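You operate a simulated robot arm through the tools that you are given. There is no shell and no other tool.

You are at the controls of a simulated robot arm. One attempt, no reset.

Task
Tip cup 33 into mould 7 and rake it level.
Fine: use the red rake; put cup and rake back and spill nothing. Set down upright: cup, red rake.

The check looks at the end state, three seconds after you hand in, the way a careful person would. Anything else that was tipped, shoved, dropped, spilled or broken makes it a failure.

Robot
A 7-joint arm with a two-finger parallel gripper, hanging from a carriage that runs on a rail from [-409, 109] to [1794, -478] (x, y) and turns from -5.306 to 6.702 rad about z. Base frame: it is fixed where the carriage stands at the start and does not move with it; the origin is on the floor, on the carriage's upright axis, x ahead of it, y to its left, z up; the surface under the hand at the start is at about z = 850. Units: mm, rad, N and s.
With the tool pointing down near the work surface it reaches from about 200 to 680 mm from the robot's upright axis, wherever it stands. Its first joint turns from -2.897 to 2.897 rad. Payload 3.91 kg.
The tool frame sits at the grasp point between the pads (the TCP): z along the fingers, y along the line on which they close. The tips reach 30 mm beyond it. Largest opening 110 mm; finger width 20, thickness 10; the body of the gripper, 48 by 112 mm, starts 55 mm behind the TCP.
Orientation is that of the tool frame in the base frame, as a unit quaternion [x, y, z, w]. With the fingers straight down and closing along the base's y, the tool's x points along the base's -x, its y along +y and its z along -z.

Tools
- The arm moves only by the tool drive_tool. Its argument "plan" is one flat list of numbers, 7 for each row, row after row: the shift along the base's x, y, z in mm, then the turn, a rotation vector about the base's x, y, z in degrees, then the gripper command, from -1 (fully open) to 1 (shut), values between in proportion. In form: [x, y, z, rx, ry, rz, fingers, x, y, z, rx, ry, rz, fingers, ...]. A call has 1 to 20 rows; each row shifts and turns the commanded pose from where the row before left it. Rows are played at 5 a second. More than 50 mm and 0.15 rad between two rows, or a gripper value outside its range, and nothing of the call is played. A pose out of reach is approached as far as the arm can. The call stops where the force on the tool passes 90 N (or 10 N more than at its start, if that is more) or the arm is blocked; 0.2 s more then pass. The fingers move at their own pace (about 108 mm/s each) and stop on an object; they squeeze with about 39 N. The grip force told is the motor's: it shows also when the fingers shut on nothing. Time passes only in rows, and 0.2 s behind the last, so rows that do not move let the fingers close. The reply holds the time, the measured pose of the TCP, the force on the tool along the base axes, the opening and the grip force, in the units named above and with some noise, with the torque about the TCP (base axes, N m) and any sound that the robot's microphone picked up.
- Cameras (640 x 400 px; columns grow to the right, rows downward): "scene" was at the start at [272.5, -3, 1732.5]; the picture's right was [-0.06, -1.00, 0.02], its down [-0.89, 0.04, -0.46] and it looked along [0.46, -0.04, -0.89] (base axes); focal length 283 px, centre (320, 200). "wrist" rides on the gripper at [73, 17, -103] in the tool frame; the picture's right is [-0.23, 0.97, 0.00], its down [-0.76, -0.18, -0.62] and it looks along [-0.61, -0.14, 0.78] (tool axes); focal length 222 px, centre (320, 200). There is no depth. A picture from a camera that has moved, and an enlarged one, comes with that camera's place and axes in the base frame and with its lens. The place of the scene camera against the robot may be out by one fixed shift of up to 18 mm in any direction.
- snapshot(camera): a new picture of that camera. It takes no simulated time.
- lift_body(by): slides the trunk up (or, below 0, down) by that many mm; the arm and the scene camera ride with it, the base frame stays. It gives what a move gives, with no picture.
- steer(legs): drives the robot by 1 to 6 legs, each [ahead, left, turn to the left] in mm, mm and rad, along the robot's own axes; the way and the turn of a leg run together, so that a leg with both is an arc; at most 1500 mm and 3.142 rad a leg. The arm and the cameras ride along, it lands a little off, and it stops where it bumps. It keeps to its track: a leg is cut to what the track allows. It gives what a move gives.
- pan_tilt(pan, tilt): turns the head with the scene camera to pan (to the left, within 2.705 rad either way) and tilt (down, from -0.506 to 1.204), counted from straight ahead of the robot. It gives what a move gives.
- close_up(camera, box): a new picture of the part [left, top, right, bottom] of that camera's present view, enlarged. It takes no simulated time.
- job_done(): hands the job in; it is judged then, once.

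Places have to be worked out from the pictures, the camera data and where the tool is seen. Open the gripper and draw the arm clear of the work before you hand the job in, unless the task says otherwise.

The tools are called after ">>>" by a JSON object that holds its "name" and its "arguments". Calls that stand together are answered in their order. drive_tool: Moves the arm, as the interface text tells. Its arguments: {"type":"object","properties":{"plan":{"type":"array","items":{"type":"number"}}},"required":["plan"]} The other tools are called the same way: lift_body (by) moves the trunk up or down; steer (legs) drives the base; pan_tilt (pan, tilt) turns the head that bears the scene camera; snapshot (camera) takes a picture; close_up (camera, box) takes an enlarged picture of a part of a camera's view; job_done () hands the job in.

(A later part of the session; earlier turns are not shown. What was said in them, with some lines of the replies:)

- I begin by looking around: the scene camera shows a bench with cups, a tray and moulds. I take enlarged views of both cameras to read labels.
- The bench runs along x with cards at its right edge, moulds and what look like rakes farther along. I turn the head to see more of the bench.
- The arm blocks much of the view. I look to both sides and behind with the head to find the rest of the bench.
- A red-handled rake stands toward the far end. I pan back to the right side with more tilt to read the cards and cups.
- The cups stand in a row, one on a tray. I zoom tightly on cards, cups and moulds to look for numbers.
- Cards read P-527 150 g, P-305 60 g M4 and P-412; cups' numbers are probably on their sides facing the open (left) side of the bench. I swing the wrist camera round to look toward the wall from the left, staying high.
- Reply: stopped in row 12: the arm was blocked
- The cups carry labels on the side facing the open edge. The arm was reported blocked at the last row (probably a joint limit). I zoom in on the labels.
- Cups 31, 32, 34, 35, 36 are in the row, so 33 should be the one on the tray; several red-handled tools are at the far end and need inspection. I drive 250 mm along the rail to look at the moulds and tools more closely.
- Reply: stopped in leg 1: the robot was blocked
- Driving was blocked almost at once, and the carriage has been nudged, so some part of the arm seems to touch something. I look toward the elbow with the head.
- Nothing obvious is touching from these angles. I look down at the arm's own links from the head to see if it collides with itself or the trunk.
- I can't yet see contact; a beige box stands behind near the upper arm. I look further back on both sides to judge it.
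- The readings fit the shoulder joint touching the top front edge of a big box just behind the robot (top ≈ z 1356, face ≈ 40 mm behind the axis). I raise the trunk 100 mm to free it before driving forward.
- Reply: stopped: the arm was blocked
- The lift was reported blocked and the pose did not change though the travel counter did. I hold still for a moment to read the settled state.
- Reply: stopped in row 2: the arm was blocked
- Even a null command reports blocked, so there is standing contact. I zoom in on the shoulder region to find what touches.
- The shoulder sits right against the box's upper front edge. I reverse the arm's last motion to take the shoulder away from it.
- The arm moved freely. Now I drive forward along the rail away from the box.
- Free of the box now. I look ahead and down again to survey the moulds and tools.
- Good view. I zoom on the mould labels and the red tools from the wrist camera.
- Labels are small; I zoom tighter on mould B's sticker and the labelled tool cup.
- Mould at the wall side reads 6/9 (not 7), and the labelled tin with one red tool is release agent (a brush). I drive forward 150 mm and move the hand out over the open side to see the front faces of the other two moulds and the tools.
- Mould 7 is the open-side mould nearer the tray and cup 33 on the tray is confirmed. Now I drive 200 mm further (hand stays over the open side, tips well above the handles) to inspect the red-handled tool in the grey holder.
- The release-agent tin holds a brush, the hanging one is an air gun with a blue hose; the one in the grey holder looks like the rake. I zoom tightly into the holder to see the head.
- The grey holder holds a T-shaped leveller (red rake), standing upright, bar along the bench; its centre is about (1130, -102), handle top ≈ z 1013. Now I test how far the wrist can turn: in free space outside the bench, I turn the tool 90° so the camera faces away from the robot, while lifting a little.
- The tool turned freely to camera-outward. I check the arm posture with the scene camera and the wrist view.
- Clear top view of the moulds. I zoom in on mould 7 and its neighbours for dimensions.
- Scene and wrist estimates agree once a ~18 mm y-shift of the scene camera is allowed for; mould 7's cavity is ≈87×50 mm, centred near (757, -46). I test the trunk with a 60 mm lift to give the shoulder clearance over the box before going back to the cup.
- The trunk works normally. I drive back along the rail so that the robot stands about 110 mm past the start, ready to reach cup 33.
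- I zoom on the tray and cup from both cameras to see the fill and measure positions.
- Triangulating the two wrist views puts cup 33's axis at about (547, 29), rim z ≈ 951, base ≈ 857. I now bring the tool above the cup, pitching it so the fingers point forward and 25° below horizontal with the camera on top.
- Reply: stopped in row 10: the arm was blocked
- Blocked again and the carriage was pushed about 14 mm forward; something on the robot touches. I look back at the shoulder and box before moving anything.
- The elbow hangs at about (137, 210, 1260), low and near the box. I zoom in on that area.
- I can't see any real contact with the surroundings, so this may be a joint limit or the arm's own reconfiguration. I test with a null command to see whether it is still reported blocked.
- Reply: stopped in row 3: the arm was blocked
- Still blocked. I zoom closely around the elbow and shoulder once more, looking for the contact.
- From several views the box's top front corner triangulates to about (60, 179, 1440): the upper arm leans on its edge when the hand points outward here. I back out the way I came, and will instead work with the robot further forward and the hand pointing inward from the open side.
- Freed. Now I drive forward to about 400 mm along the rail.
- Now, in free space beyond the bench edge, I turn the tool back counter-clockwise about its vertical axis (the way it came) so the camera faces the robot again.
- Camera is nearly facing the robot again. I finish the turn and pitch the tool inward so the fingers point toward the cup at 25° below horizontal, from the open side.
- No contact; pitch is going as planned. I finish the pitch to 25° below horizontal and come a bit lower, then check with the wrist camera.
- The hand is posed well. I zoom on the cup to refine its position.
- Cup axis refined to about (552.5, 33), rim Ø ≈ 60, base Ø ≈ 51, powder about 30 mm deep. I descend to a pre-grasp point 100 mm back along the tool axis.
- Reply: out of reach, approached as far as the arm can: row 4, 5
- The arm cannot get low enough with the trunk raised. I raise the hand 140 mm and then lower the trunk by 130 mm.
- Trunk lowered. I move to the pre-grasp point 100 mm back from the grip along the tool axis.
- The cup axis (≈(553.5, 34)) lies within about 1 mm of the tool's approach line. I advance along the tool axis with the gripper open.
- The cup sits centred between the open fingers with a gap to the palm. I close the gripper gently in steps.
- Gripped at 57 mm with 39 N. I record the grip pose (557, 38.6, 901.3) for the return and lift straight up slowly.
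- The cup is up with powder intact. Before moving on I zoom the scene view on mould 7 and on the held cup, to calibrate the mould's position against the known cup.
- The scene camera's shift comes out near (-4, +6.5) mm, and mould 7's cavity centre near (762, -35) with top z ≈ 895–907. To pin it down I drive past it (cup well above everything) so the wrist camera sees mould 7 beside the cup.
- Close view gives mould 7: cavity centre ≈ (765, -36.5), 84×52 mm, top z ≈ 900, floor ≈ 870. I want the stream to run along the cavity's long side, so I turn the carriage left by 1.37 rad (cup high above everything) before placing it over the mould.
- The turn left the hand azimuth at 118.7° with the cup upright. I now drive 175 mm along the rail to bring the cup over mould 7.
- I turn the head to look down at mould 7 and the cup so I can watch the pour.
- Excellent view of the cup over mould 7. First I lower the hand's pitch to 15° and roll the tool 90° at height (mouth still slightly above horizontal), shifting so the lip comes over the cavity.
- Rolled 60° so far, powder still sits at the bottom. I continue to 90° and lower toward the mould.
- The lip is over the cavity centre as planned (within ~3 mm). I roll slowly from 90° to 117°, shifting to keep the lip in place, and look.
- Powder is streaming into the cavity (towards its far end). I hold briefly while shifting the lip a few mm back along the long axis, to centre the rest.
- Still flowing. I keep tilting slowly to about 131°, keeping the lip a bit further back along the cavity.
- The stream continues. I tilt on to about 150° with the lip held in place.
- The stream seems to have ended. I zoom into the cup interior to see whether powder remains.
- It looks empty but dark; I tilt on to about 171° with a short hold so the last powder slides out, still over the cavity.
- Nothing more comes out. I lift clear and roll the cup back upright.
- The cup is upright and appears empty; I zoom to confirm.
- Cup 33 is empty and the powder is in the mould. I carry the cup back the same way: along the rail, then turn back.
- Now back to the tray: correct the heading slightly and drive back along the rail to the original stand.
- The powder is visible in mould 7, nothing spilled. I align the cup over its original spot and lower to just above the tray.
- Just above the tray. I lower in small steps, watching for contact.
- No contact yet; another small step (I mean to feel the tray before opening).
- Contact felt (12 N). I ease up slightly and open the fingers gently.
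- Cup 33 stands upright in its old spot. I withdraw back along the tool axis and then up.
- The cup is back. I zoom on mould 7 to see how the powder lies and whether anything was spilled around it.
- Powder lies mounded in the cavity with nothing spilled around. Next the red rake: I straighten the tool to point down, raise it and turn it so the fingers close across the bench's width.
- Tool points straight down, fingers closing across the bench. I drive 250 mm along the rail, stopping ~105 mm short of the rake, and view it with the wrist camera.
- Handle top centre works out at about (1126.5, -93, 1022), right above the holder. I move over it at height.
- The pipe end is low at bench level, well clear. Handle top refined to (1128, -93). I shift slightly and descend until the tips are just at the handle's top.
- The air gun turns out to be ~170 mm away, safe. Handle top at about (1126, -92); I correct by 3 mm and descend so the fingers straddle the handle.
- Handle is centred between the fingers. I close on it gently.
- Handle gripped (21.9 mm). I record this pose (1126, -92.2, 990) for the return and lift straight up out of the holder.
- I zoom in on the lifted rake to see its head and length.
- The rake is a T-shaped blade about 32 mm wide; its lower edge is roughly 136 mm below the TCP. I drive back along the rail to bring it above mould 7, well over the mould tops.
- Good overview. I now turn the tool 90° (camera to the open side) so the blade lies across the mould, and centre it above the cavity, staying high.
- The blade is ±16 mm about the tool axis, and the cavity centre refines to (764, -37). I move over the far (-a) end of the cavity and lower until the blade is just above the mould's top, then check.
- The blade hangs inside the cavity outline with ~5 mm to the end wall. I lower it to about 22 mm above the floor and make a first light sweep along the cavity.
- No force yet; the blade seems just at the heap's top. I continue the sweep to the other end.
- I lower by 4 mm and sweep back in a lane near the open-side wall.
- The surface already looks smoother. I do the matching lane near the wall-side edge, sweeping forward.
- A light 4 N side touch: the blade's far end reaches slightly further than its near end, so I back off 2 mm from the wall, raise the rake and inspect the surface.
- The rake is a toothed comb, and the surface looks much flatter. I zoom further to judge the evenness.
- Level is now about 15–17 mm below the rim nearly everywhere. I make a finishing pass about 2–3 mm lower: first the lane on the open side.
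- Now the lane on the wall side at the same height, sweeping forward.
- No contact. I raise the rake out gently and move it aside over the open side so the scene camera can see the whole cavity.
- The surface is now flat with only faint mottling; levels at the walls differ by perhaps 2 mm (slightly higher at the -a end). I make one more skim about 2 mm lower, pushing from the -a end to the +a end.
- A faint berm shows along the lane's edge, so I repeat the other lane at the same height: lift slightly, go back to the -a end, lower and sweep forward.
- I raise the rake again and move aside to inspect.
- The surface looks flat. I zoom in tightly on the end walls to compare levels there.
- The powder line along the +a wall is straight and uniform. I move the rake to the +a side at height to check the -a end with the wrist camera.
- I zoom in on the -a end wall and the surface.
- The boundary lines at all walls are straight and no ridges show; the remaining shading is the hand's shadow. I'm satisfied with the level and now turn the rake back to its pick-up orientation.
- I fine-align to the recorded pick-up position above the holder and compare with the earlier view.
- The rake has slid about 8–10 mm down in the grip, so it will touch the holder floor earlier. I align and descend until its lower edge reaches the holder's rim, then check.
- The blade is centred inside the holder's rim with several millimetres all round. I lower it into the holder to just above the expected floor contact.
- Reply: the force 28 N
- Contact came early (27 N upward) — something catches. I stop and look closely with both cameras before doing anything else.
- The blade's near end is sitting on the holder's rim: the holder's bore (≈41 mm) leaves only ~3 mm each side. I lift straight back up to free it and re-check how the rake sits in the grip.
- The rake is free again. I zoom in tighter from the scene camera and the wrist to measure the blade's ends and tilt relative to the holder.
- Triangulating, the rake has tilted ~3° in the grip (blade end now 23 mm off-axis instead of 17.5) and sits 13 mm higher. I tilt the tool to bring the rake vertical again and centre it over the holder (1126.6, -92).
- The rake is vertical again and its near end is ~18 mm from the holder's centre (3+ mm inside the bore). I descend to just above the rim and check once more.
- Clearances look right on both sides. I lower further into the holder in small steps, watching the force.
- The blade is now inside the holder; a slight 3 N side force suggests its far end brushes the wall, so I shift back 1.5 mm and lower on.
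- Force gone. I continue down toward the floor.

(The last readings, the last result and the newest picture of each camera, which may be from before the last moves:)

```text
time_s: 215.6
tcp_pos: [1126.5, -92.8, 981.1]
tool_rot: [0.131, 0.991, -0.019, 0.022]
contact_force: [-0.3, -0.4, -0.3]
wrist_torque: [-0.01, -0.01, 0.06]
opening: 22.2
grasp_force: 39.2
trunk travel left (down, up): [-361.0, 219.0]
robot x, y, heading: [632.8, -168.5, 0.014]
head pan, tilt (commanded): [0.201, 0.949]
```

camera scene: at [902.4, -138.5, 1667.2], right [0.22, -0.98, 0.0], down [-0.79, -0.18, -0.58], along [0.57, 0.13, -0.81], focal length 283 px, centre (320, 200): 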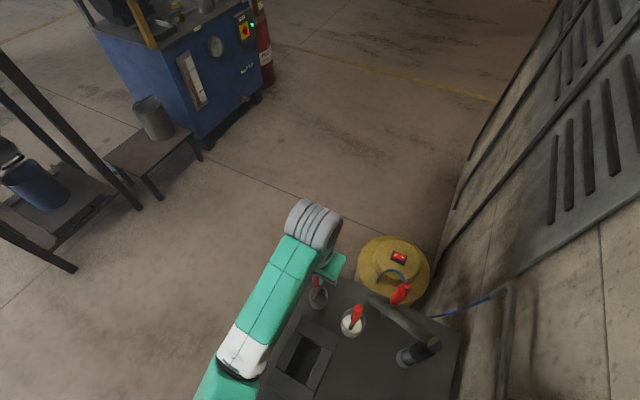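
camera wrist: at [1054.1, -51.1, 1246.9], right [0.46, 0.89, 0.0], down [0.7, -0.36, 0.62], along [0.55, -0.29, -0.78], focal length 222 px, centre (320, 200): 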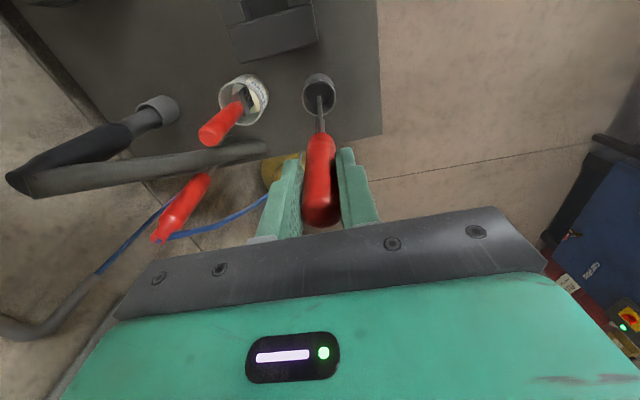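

No contact yet; I keep lowering in 2 mm steps.

>>> {"name": "drive_tool", "arguments": {"plan": [0, 0, -2, 0, 0, 0, 1, 0, 0, -2, 0, 0, 0, 1, 0, 0, 0, 0, 0, 0, 1]}}

>>> {"name": "drive_tool", "arguments": {"plan": [0, 0, -2, 0, 0, 0, 1, 0, 0, 0, 0, 0, 0, 1]}}

>>> {"name": "drive_tool", "arguments": {"plan": [0, 0, -2, 0, 0, 0, 1, 0, 0, 0, 0, 0, 0, 1]}}

```text
time_s: 216.4
tcp_pos: [1128.1, -91.8, 980.1]
tool_rot: [0.131, 0.991, -0.018, 0.023]
contact_force: [-4.9, 0.6, 19.0]
wrist_torque: [-0.19, 0.28, -0.04]
opening: 22.0
grasp_force: 39.0
trunk travel left (down, up): [-361.0, 219.0]
robot x, y, heading: [631.4, -168.5, 0.02]
head pan, tilt (commanded): [0.201, 0.949]
```

```text
time_s: 217.0
tcp_pos: [1129.2, -92.4, 977.2]
tool_rot: [0.131, 0.991, -0.018, 0.023]
contact_force: [-3.7, 0.7, 27.7]
wrist_torque: [-0.26, -0.17, -0.03]
opening: 22.1
grasp_force: 38.9
trunk travel left (down, up): [-361.0, 219.0]
robot x, y, heading: [630.7, -167.2, 0.019]
head pan, tilt (commanded): [0.201, 0.949]
```

```text
time_s: 217.6
tcp_pos: [1129.1, -91.5, 975.3]
tool_rot: [0.131, 0.991, -0.018, 0.022]
contact_force: [-1.8, -0.7, 26.1]
wrist_torque: [-0.43, -0.27, -0.03]
opening: 22.1
grasp_force: 39.2
trunk travel left (down, up): [-361.0, 219.0]
robot x, y, heading: [632.3, -168.1, 0.02]
head pan, tilt (commanded): [0.201, 0.949]
```

Floor contact reached (~20–27 N). I ease up 1.5 mm to unload, then open the fingers slowly.

>>> {"name": "drive_tool", "arguments": {"plan": [-0.8, 0, 1, 0, 0, 0, 1, -0.7, 0, 0.5, 0, 0, 0, 1, 0, 0, 0, 0, 0, 0, 1]}}

>>> {"name": "close_up", "arguments": {"camera": "wrist", "box": [220, 80, 440, 260]}}

>>> {"name": "close_up", "arguments": {"camera": "scene", "box": [285, 245, 365, 325]}}

```text
time_s: 218.4
tcp_pos: [1126.7, -91.9, 974.2]
tool_rot: [0.131, 0.991, -0.019, 0.022]
contact_force: [8.4, -1.5, -3.6]
wrist_torque: [-0.26, -0.97, 0.02]
opening: 22.3
grasp_force: 39.0
trunk travel left (down, up): [-361.0, 219.0]
robot x, y, heading: [629.0, -169.8, 0.016]
head pan, tilt (commanded): [0.201, 0.949]
```

```text
2.22 times, centred on (330, 170) of wrist
camera zoom: at [1056.5, -52.0, 1074.5], right [0.47, 0.88, -0.02], down [0.66, -0.34, 0.66], along [0.58, -0.33, -0.75], focal length 494 px, centre (298, 267)
```

zoom: 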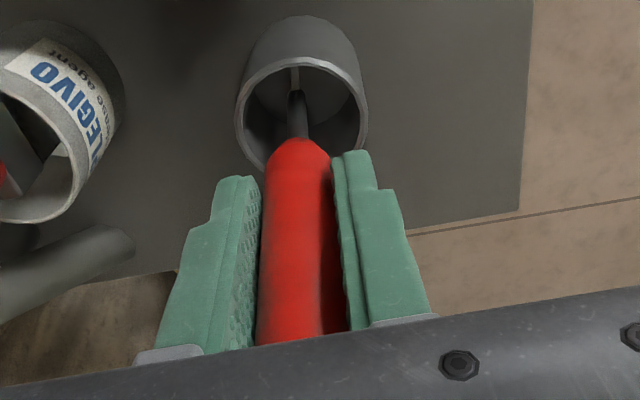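

```text
5.00 times, centred on (325, 285) of scene
camera zoom: at [903.1, -138.8, 1667.2], right [0.22, -0.98, 0.0], down [-0.79, -0.18, -0.58], along [0.57, 0.13, -0.81], focal length 1414 px, centre (295, -225)
```

zoom: 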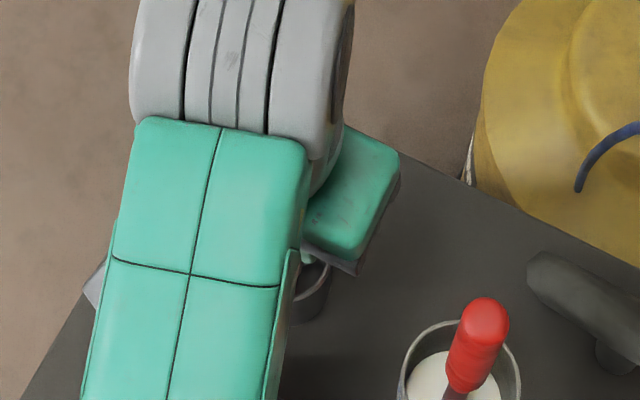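

The x-shift loaded the blade against the wall (8 N); I shift back about 1 mm to neutral before releasing.

>>> {"name": "drive_tool", "arguments": {"plan": [1.0, -0.2, 0, 0, 0, 0, 1, 0, 0, 0, 0, 0, 0, 1]}}

```text
time_s: 219.0
tcp_pos: [1126.4, -93.0, 976.1]
tool_rot: [0.132, 0.991, -0.019, 0.022]
contact_force: [2.1, -2.3, -1.0]
wrist_torque: [-0.24, -0.23, 0.06]
opening: 22.5
grasp_force: 38.8
trunk travel left (down, up): [-361.0, 219.0]
robot x, y, heading: [630.8, -167.0, 0.014]
head pan, tilt (commanded): [0.201, 0.949]
```

Loads are small now. I open the fingers gradually.

>>> {"name": "drive_tool", "arguments": {"plan": [0, 0, 0, 0, 0, 0, 0.58, 0, 0, 0, 0, 0, 0, 0.54, 0, 0, 0, 0, 0, 0, 0.48, 0, 0, 0, 0, 0, 0, 0.4, 0, 0, 0, 0, 0, 0, 0.25, 0, 0, 0, 0, 0, 0, 0.1, 0, 0, 0, 0, 0, 0, -0.1, 0, 0, 0, 0, 0, 0, -0.1]}}

>>> {"name": "close_up", "arguments": {"camera": "wrist", "box": [220, 80, 440, 260]}}

```text
time_s: 220.8
tcp_pos: [1126.3, -91.5, 975.2]
tool_rot: [0.13, 0.991, -0.017, 0.022]
contact_force: [0.7, -0.7, -0.1]
wrist_torque: [-0.01, -0.01, 0.0]
opening: 60.4
grasp_force: 0.0
trunk travel left (down, up): [-361.0, 219.0]
robot x, y, heading: [634.5, -170.7, 0.016]
head pan, tilt (commanded): [0.201, 0.949]
```

```text
2.22 times, centred on (330, 170) of wrist
camera zoom: at [1056.6, -51.7, 1075.0], right [0.47, 0.88, -0.02], down [0.66, -0.34, 0.66], along [0.58, -0.33, -0.75], focal length 494 px, centre (298, 267)
```

zoom: 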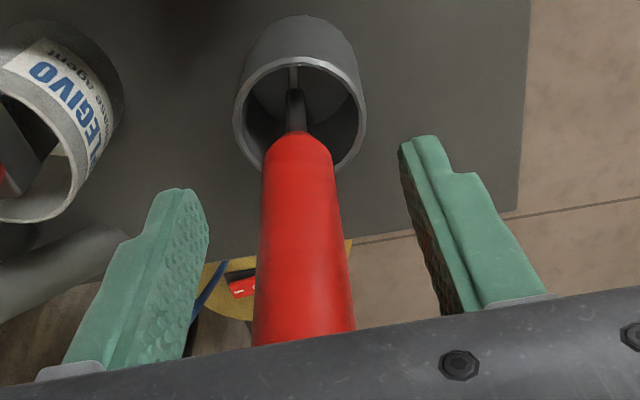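

The rake stands in its holder, free of the fingers. I withdraw straight up.

>>> {"name": "drive_tool", "arguments": {"plan": [0, 0, 5, 0, 0, 0, -0.1, 0, 0, 10, 0, 0, 0, -0.1, 0, 0, 15, 0, 0, 0, -0.1, 0, 0, 20, 0, 0, 0, -0.1, 0, 0, 25, 0, 0, 0, -0.1, 0, 0, 30, 0, 0, 0, -0.1, 0, 0, 30, 0, 0, 0, -0.1, 0, 0, 30, 0, 0, 0, -0.1, 0, 0, 30, 0, 0, 0, -0.1]}}

>>> {"name": "snapshot", "arguments": {"camera": "wrist"}}

>>> {"name": "close_up", "arguments": {"camera": "wrist", "box": [240, 60, 400, 200]}}

```text
time_s: 222.8
tcp_pos: [1128.0, -93.9, 1168.0]
tool_rot: [0.13, 0.991, -0.018, 0.021]
contact_force: [0.1, -0.4, 1.0]
wrist_torque: [0.04, -0.02, 0.02]
opening: 60.3
grasp_force: 0.2
trunk travel left (down, up): [-361.0, 219.0]
robot x, y, heading: [628.7, -170.6, 0.015]
head pan, tilt (commanded): [0.201, 0.949]
```

```text
taken
camera wrist: at [1056.4, -53.7, 1266.8], right [0.47, 0.88, -0.02], down [0.67, -0.34, 0.66], along [0.58, -0.33, -0.75], focal length 222 px, centre (320, 200)
```

wrist: 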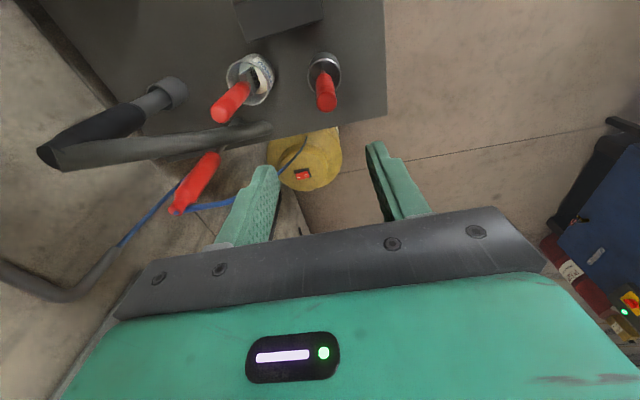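

```text
2.86 times, centred on (320, 130) of wrist
camera zoom: at [1056.4, -53.7, 1266.8], right [0.47, 0.88, -0.02], down [0.67, -0.34, 0.66], along [0.58, -0.33, -0.75], focal length 635 px, centre (320, 400)
```

zoom: 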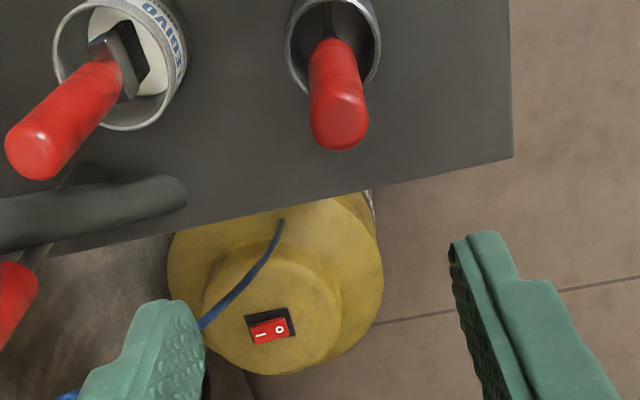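

The rake stands upright as before. I raise and open the hand fully and move it clear over the open side, then inspect everything.

>>> {"name": "drive_tool", "arguments": {"plan": [-10, 20, 20, 1.1, 1.2, 0, -1, -10, 30, 20, 1.1, 1.1, 0, -1, -10, 35, 15, 0, 0, 0, -1, -10, 35, 15, 0, 0, 0, -1, -10, 35, 10, 0, 0, 0, -1, -10, 35, 10, 0, 0, 0, -1, -10, 35, 0, 0, 0, 0, -1]}}

>>> {"name": "pan_tilt", "arguments": {"pan": 0.0, "tilt": 0.95}}

>>> {"name": "snapshot", "arguments": {"camera": "scene"}}

>>> {"name": "close_up", "arguments": {"camera": "scene", "box": [230, 230, 390, 350]}}

```text
time_s: 224.4
tcp_pos: [1056.1, 132.4, 1264.2]
tool_rot: [0.131, 0.991, -0.002, 0.0]
contact_force: [0.6, -0.2, 0.0]
wrist_torque: [-0.01, 0.0, 0.02]
opening: 110.1
grasp_force: 0.1
trunk travel left (down, up): [-361.0, 219.0]
robot x, y, heading: [628.8, -170.4, 0.015]
head pan, tilt (commanded): [0.201, 0.949]
```

```text
time_s: 225.1
tcp_pos: [1055.7, 131.1, 1262.8]
tool_rot: [0.131, 0.991, -0.002, 0.0]
contact_force: [-0.6, -0.1, 0.2]
wrist_torque: [0.03, 0.02, 0.0]
opening: 109.8
grasp_force: 0.1
trunk travel left (down, up): [-361.0, 219.0]
robot x, y, heading: [632.5, -169.4, 0.02]
head pan, tilt (commanded): [0.0, 0.949]
```

```text
taken
camera scene: at [904.1, -152.9, 1667.2], right [0.02, -1.0, 0.0], down [-0.81, -0.01, -0.58], along [0.58, 0.01, -0.81], focal length 283 px, centre (320, 200)
```

scene: 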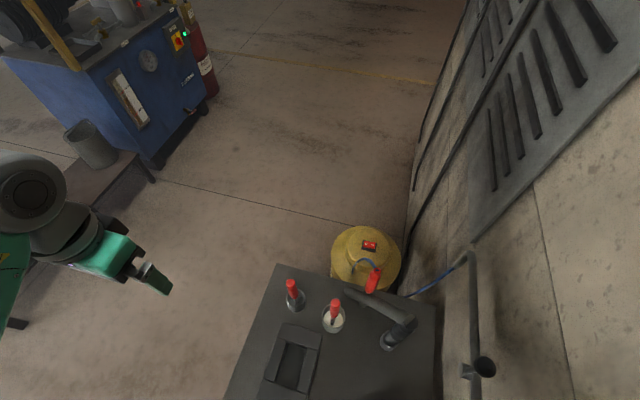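

```text
3.33 times, centred on (310, 290) of scene
camera zoom: at [904.1, -152.9, 1667.2], right [0.02, -1.0, 0.0], down [-0.81, -0.01, -0.58], along [0.58, 0.01, -0.81], focal length 943 px, centre (353, -100)
```

zoom: 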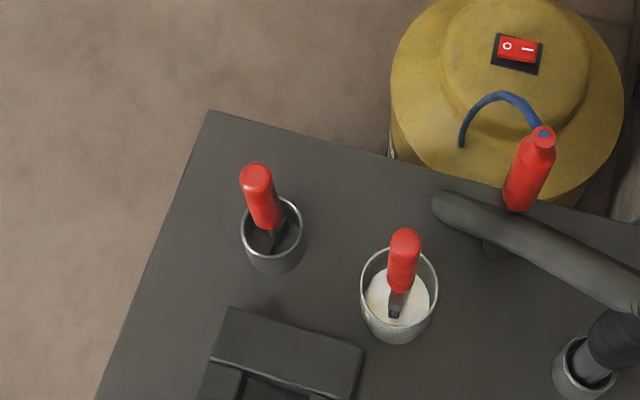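

The rake is upright in its holder. I drive back ~250 mm to inspect mould 7 and the tray without the hand's shadow.

>>> {"name": "steer", "arguments": {"legs": [[-241, 68, 0]]}}

>>> {"name": "pan_tilt", "arguments": {"pan": 0.2, "tilt": 1.2}}

>>> {"name": "snapshot", "arguments": {"camera": "scene"}}

>>> {"name": "snapshot", "arguments": {"camera": "wrist"}}

```text
time_s: 226.9
tcp_pos: [819.6, 192.0, 1264.2]
tool_rot: [0.136, 0.991, -0.002, 0.0]
contact_force: [-0.4, 0.4, 0.1]
wrist_torque: [0.0, 0.01, 0.0]
opening: 110.1
grasp_force: 0.1
trunk travel left (down, up): [-361.0, 219.0]
robot x, y, heading: [392.1, -104.1, 0.003]
head pan, tilt (commanded): [0.0, 0.949]
```

```text
time_s: 227.7
tcp_pos: [819.5, 192.1, 1262.8]
tool_rot: [0.136, 0.991, -0.002, 0.0]
contact_force: [-0.2, 1.1, -0.6]
wrist_torque: [0.0, 0.0, 0.02]
opening: 110.0
grasp_force: 0.0
trunk travel left (down, up): [-361.0, 219.0]
robot x, y, heading: [392.4, -103.2, 0.009]
head pan, tilt (commanded): [0.201, 1.201]
```

```text
taken
camera scene: at [647.2, -80.8, 1651.1], right [0.21, -0.98, 0.0], down [-0.91, -0.19, -0.36], along [0.36, 0.07, -0.93], focal length 283 px, centre (320, 200)
```

scene: 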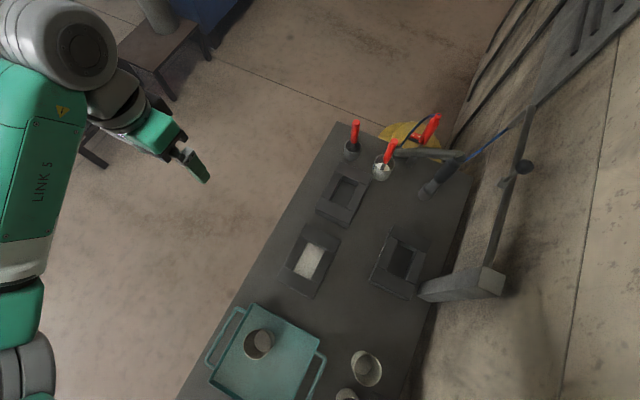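

```text
taken
camera wrist: at [753.7, 228.2, 1366.8], right [0.48, 0.88, 0.0], down [0.69, -0.37, 0.62], along [0.55, -0.3, -0.78], focal length 222 px, centre (320, 200)
```

wrist: 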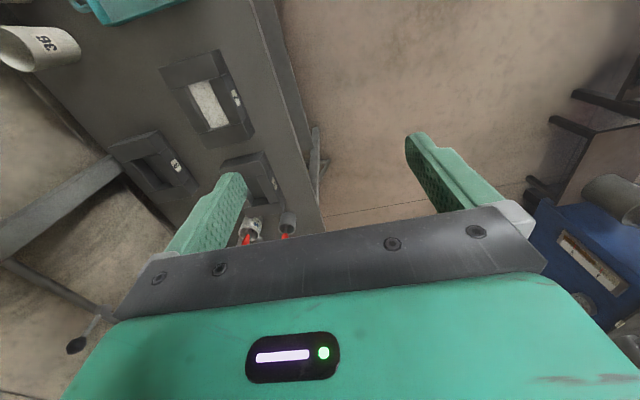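

>>> {"name": "close_up", "arguments": {"camera": "scene", "box": [285, 235, 345, 290]}}

>>> {"name": "close_up", "arguments": {"camera": "wrist", "box": [175, 65, 245, 140]}}

>>> {"name": "close_up", "arguments": {"camera": "scene", "box": [190, 290, 340, 400]}}

```text
7.27 times, centred on (315, 262) of scene
camera zoom: at [647.2, -80.8, 1651.1], right [0.21, -0.98, 0.0], down [-0.91, -0.19, -0.36], along [0.36, 0.07, -0.93], focal length 2057 px, centre (356, -254)
```

zoom: 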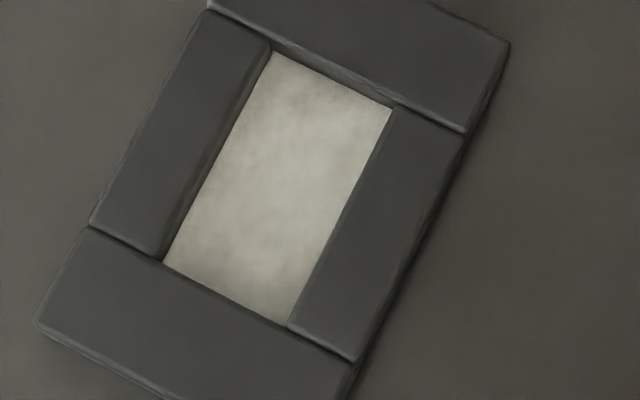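

```text
5.33 times, centred on (210, 102) of wrist
camera zoom: at [753.7, 228.2, 1366.8], right [0.48, 0.88, 0.0], down [0.69, -0.37, 0.62], along [0.55, -0.3, -0.78], focal length 1185 px, centre (907, 720)
```

zoom: 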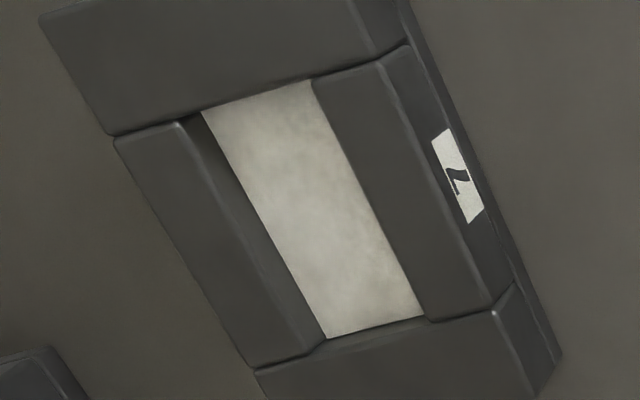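

```text
3.64 times, centred on (265, 345) of scene
camera zoom: at [647.2, -80.8, 1651.1], right [0.21, -0.98, 0.0], down [-0.91, -0.19, -0.36], along [0.36, 0.07, -0.93], focal length 1028 px, centre (520, -327)
```

zoom: 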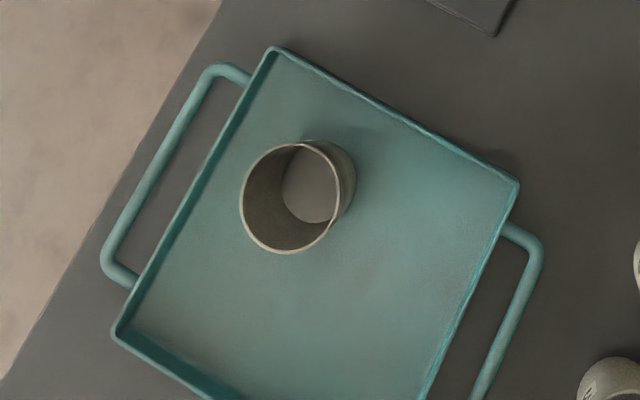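

Powder in mould 7 lies flat, cup 33 is empty and upright on the tray, the red rake stands in its holder, nothing is spilled, and the open hand is clear of the work. I hand the job in.

>>> {"name": "job_done", "arguments": {}}

```text
The job is handed in.
```

I tipped cup 33 into mould 7 and raked the powder level with the red rake. I then put both tools back and handed in. In the last pictures:

- **Powder:** it lies flat in mould 7 and I saw none spilled around it. From the wall lines I estimate it is even to about 2 mm.
- **Cup 33:** it is empty and upright on the tray, in the spot where it stood at the start. I did not move it to the gap between cups 32 and 34.
- **Red rake:** it is upright in its grey holder. It caught on the holder's rim the first time I lowered it, so I lifted it clear, straightened it and put it in.
- **Arm:** the gripper is open and the hand is clear of the bench.

There were some unplanned contacts:

- **Box behind the robot:** early on, the arm was blocked twice. It seemed to be leaning on the edge of the large box there and pushed the carriage forward slightly. I backed off and worked further along the rail. I did not check the box again afterwards.
- **Mould 7:** the rake touched its side lightly once (about 4 N). I saw no sign that the mould moved.
- **Rake holder:** the rake pressed on it with up to about 28 N while I was putting it back. The holder looked undisturbed in the last pictures.
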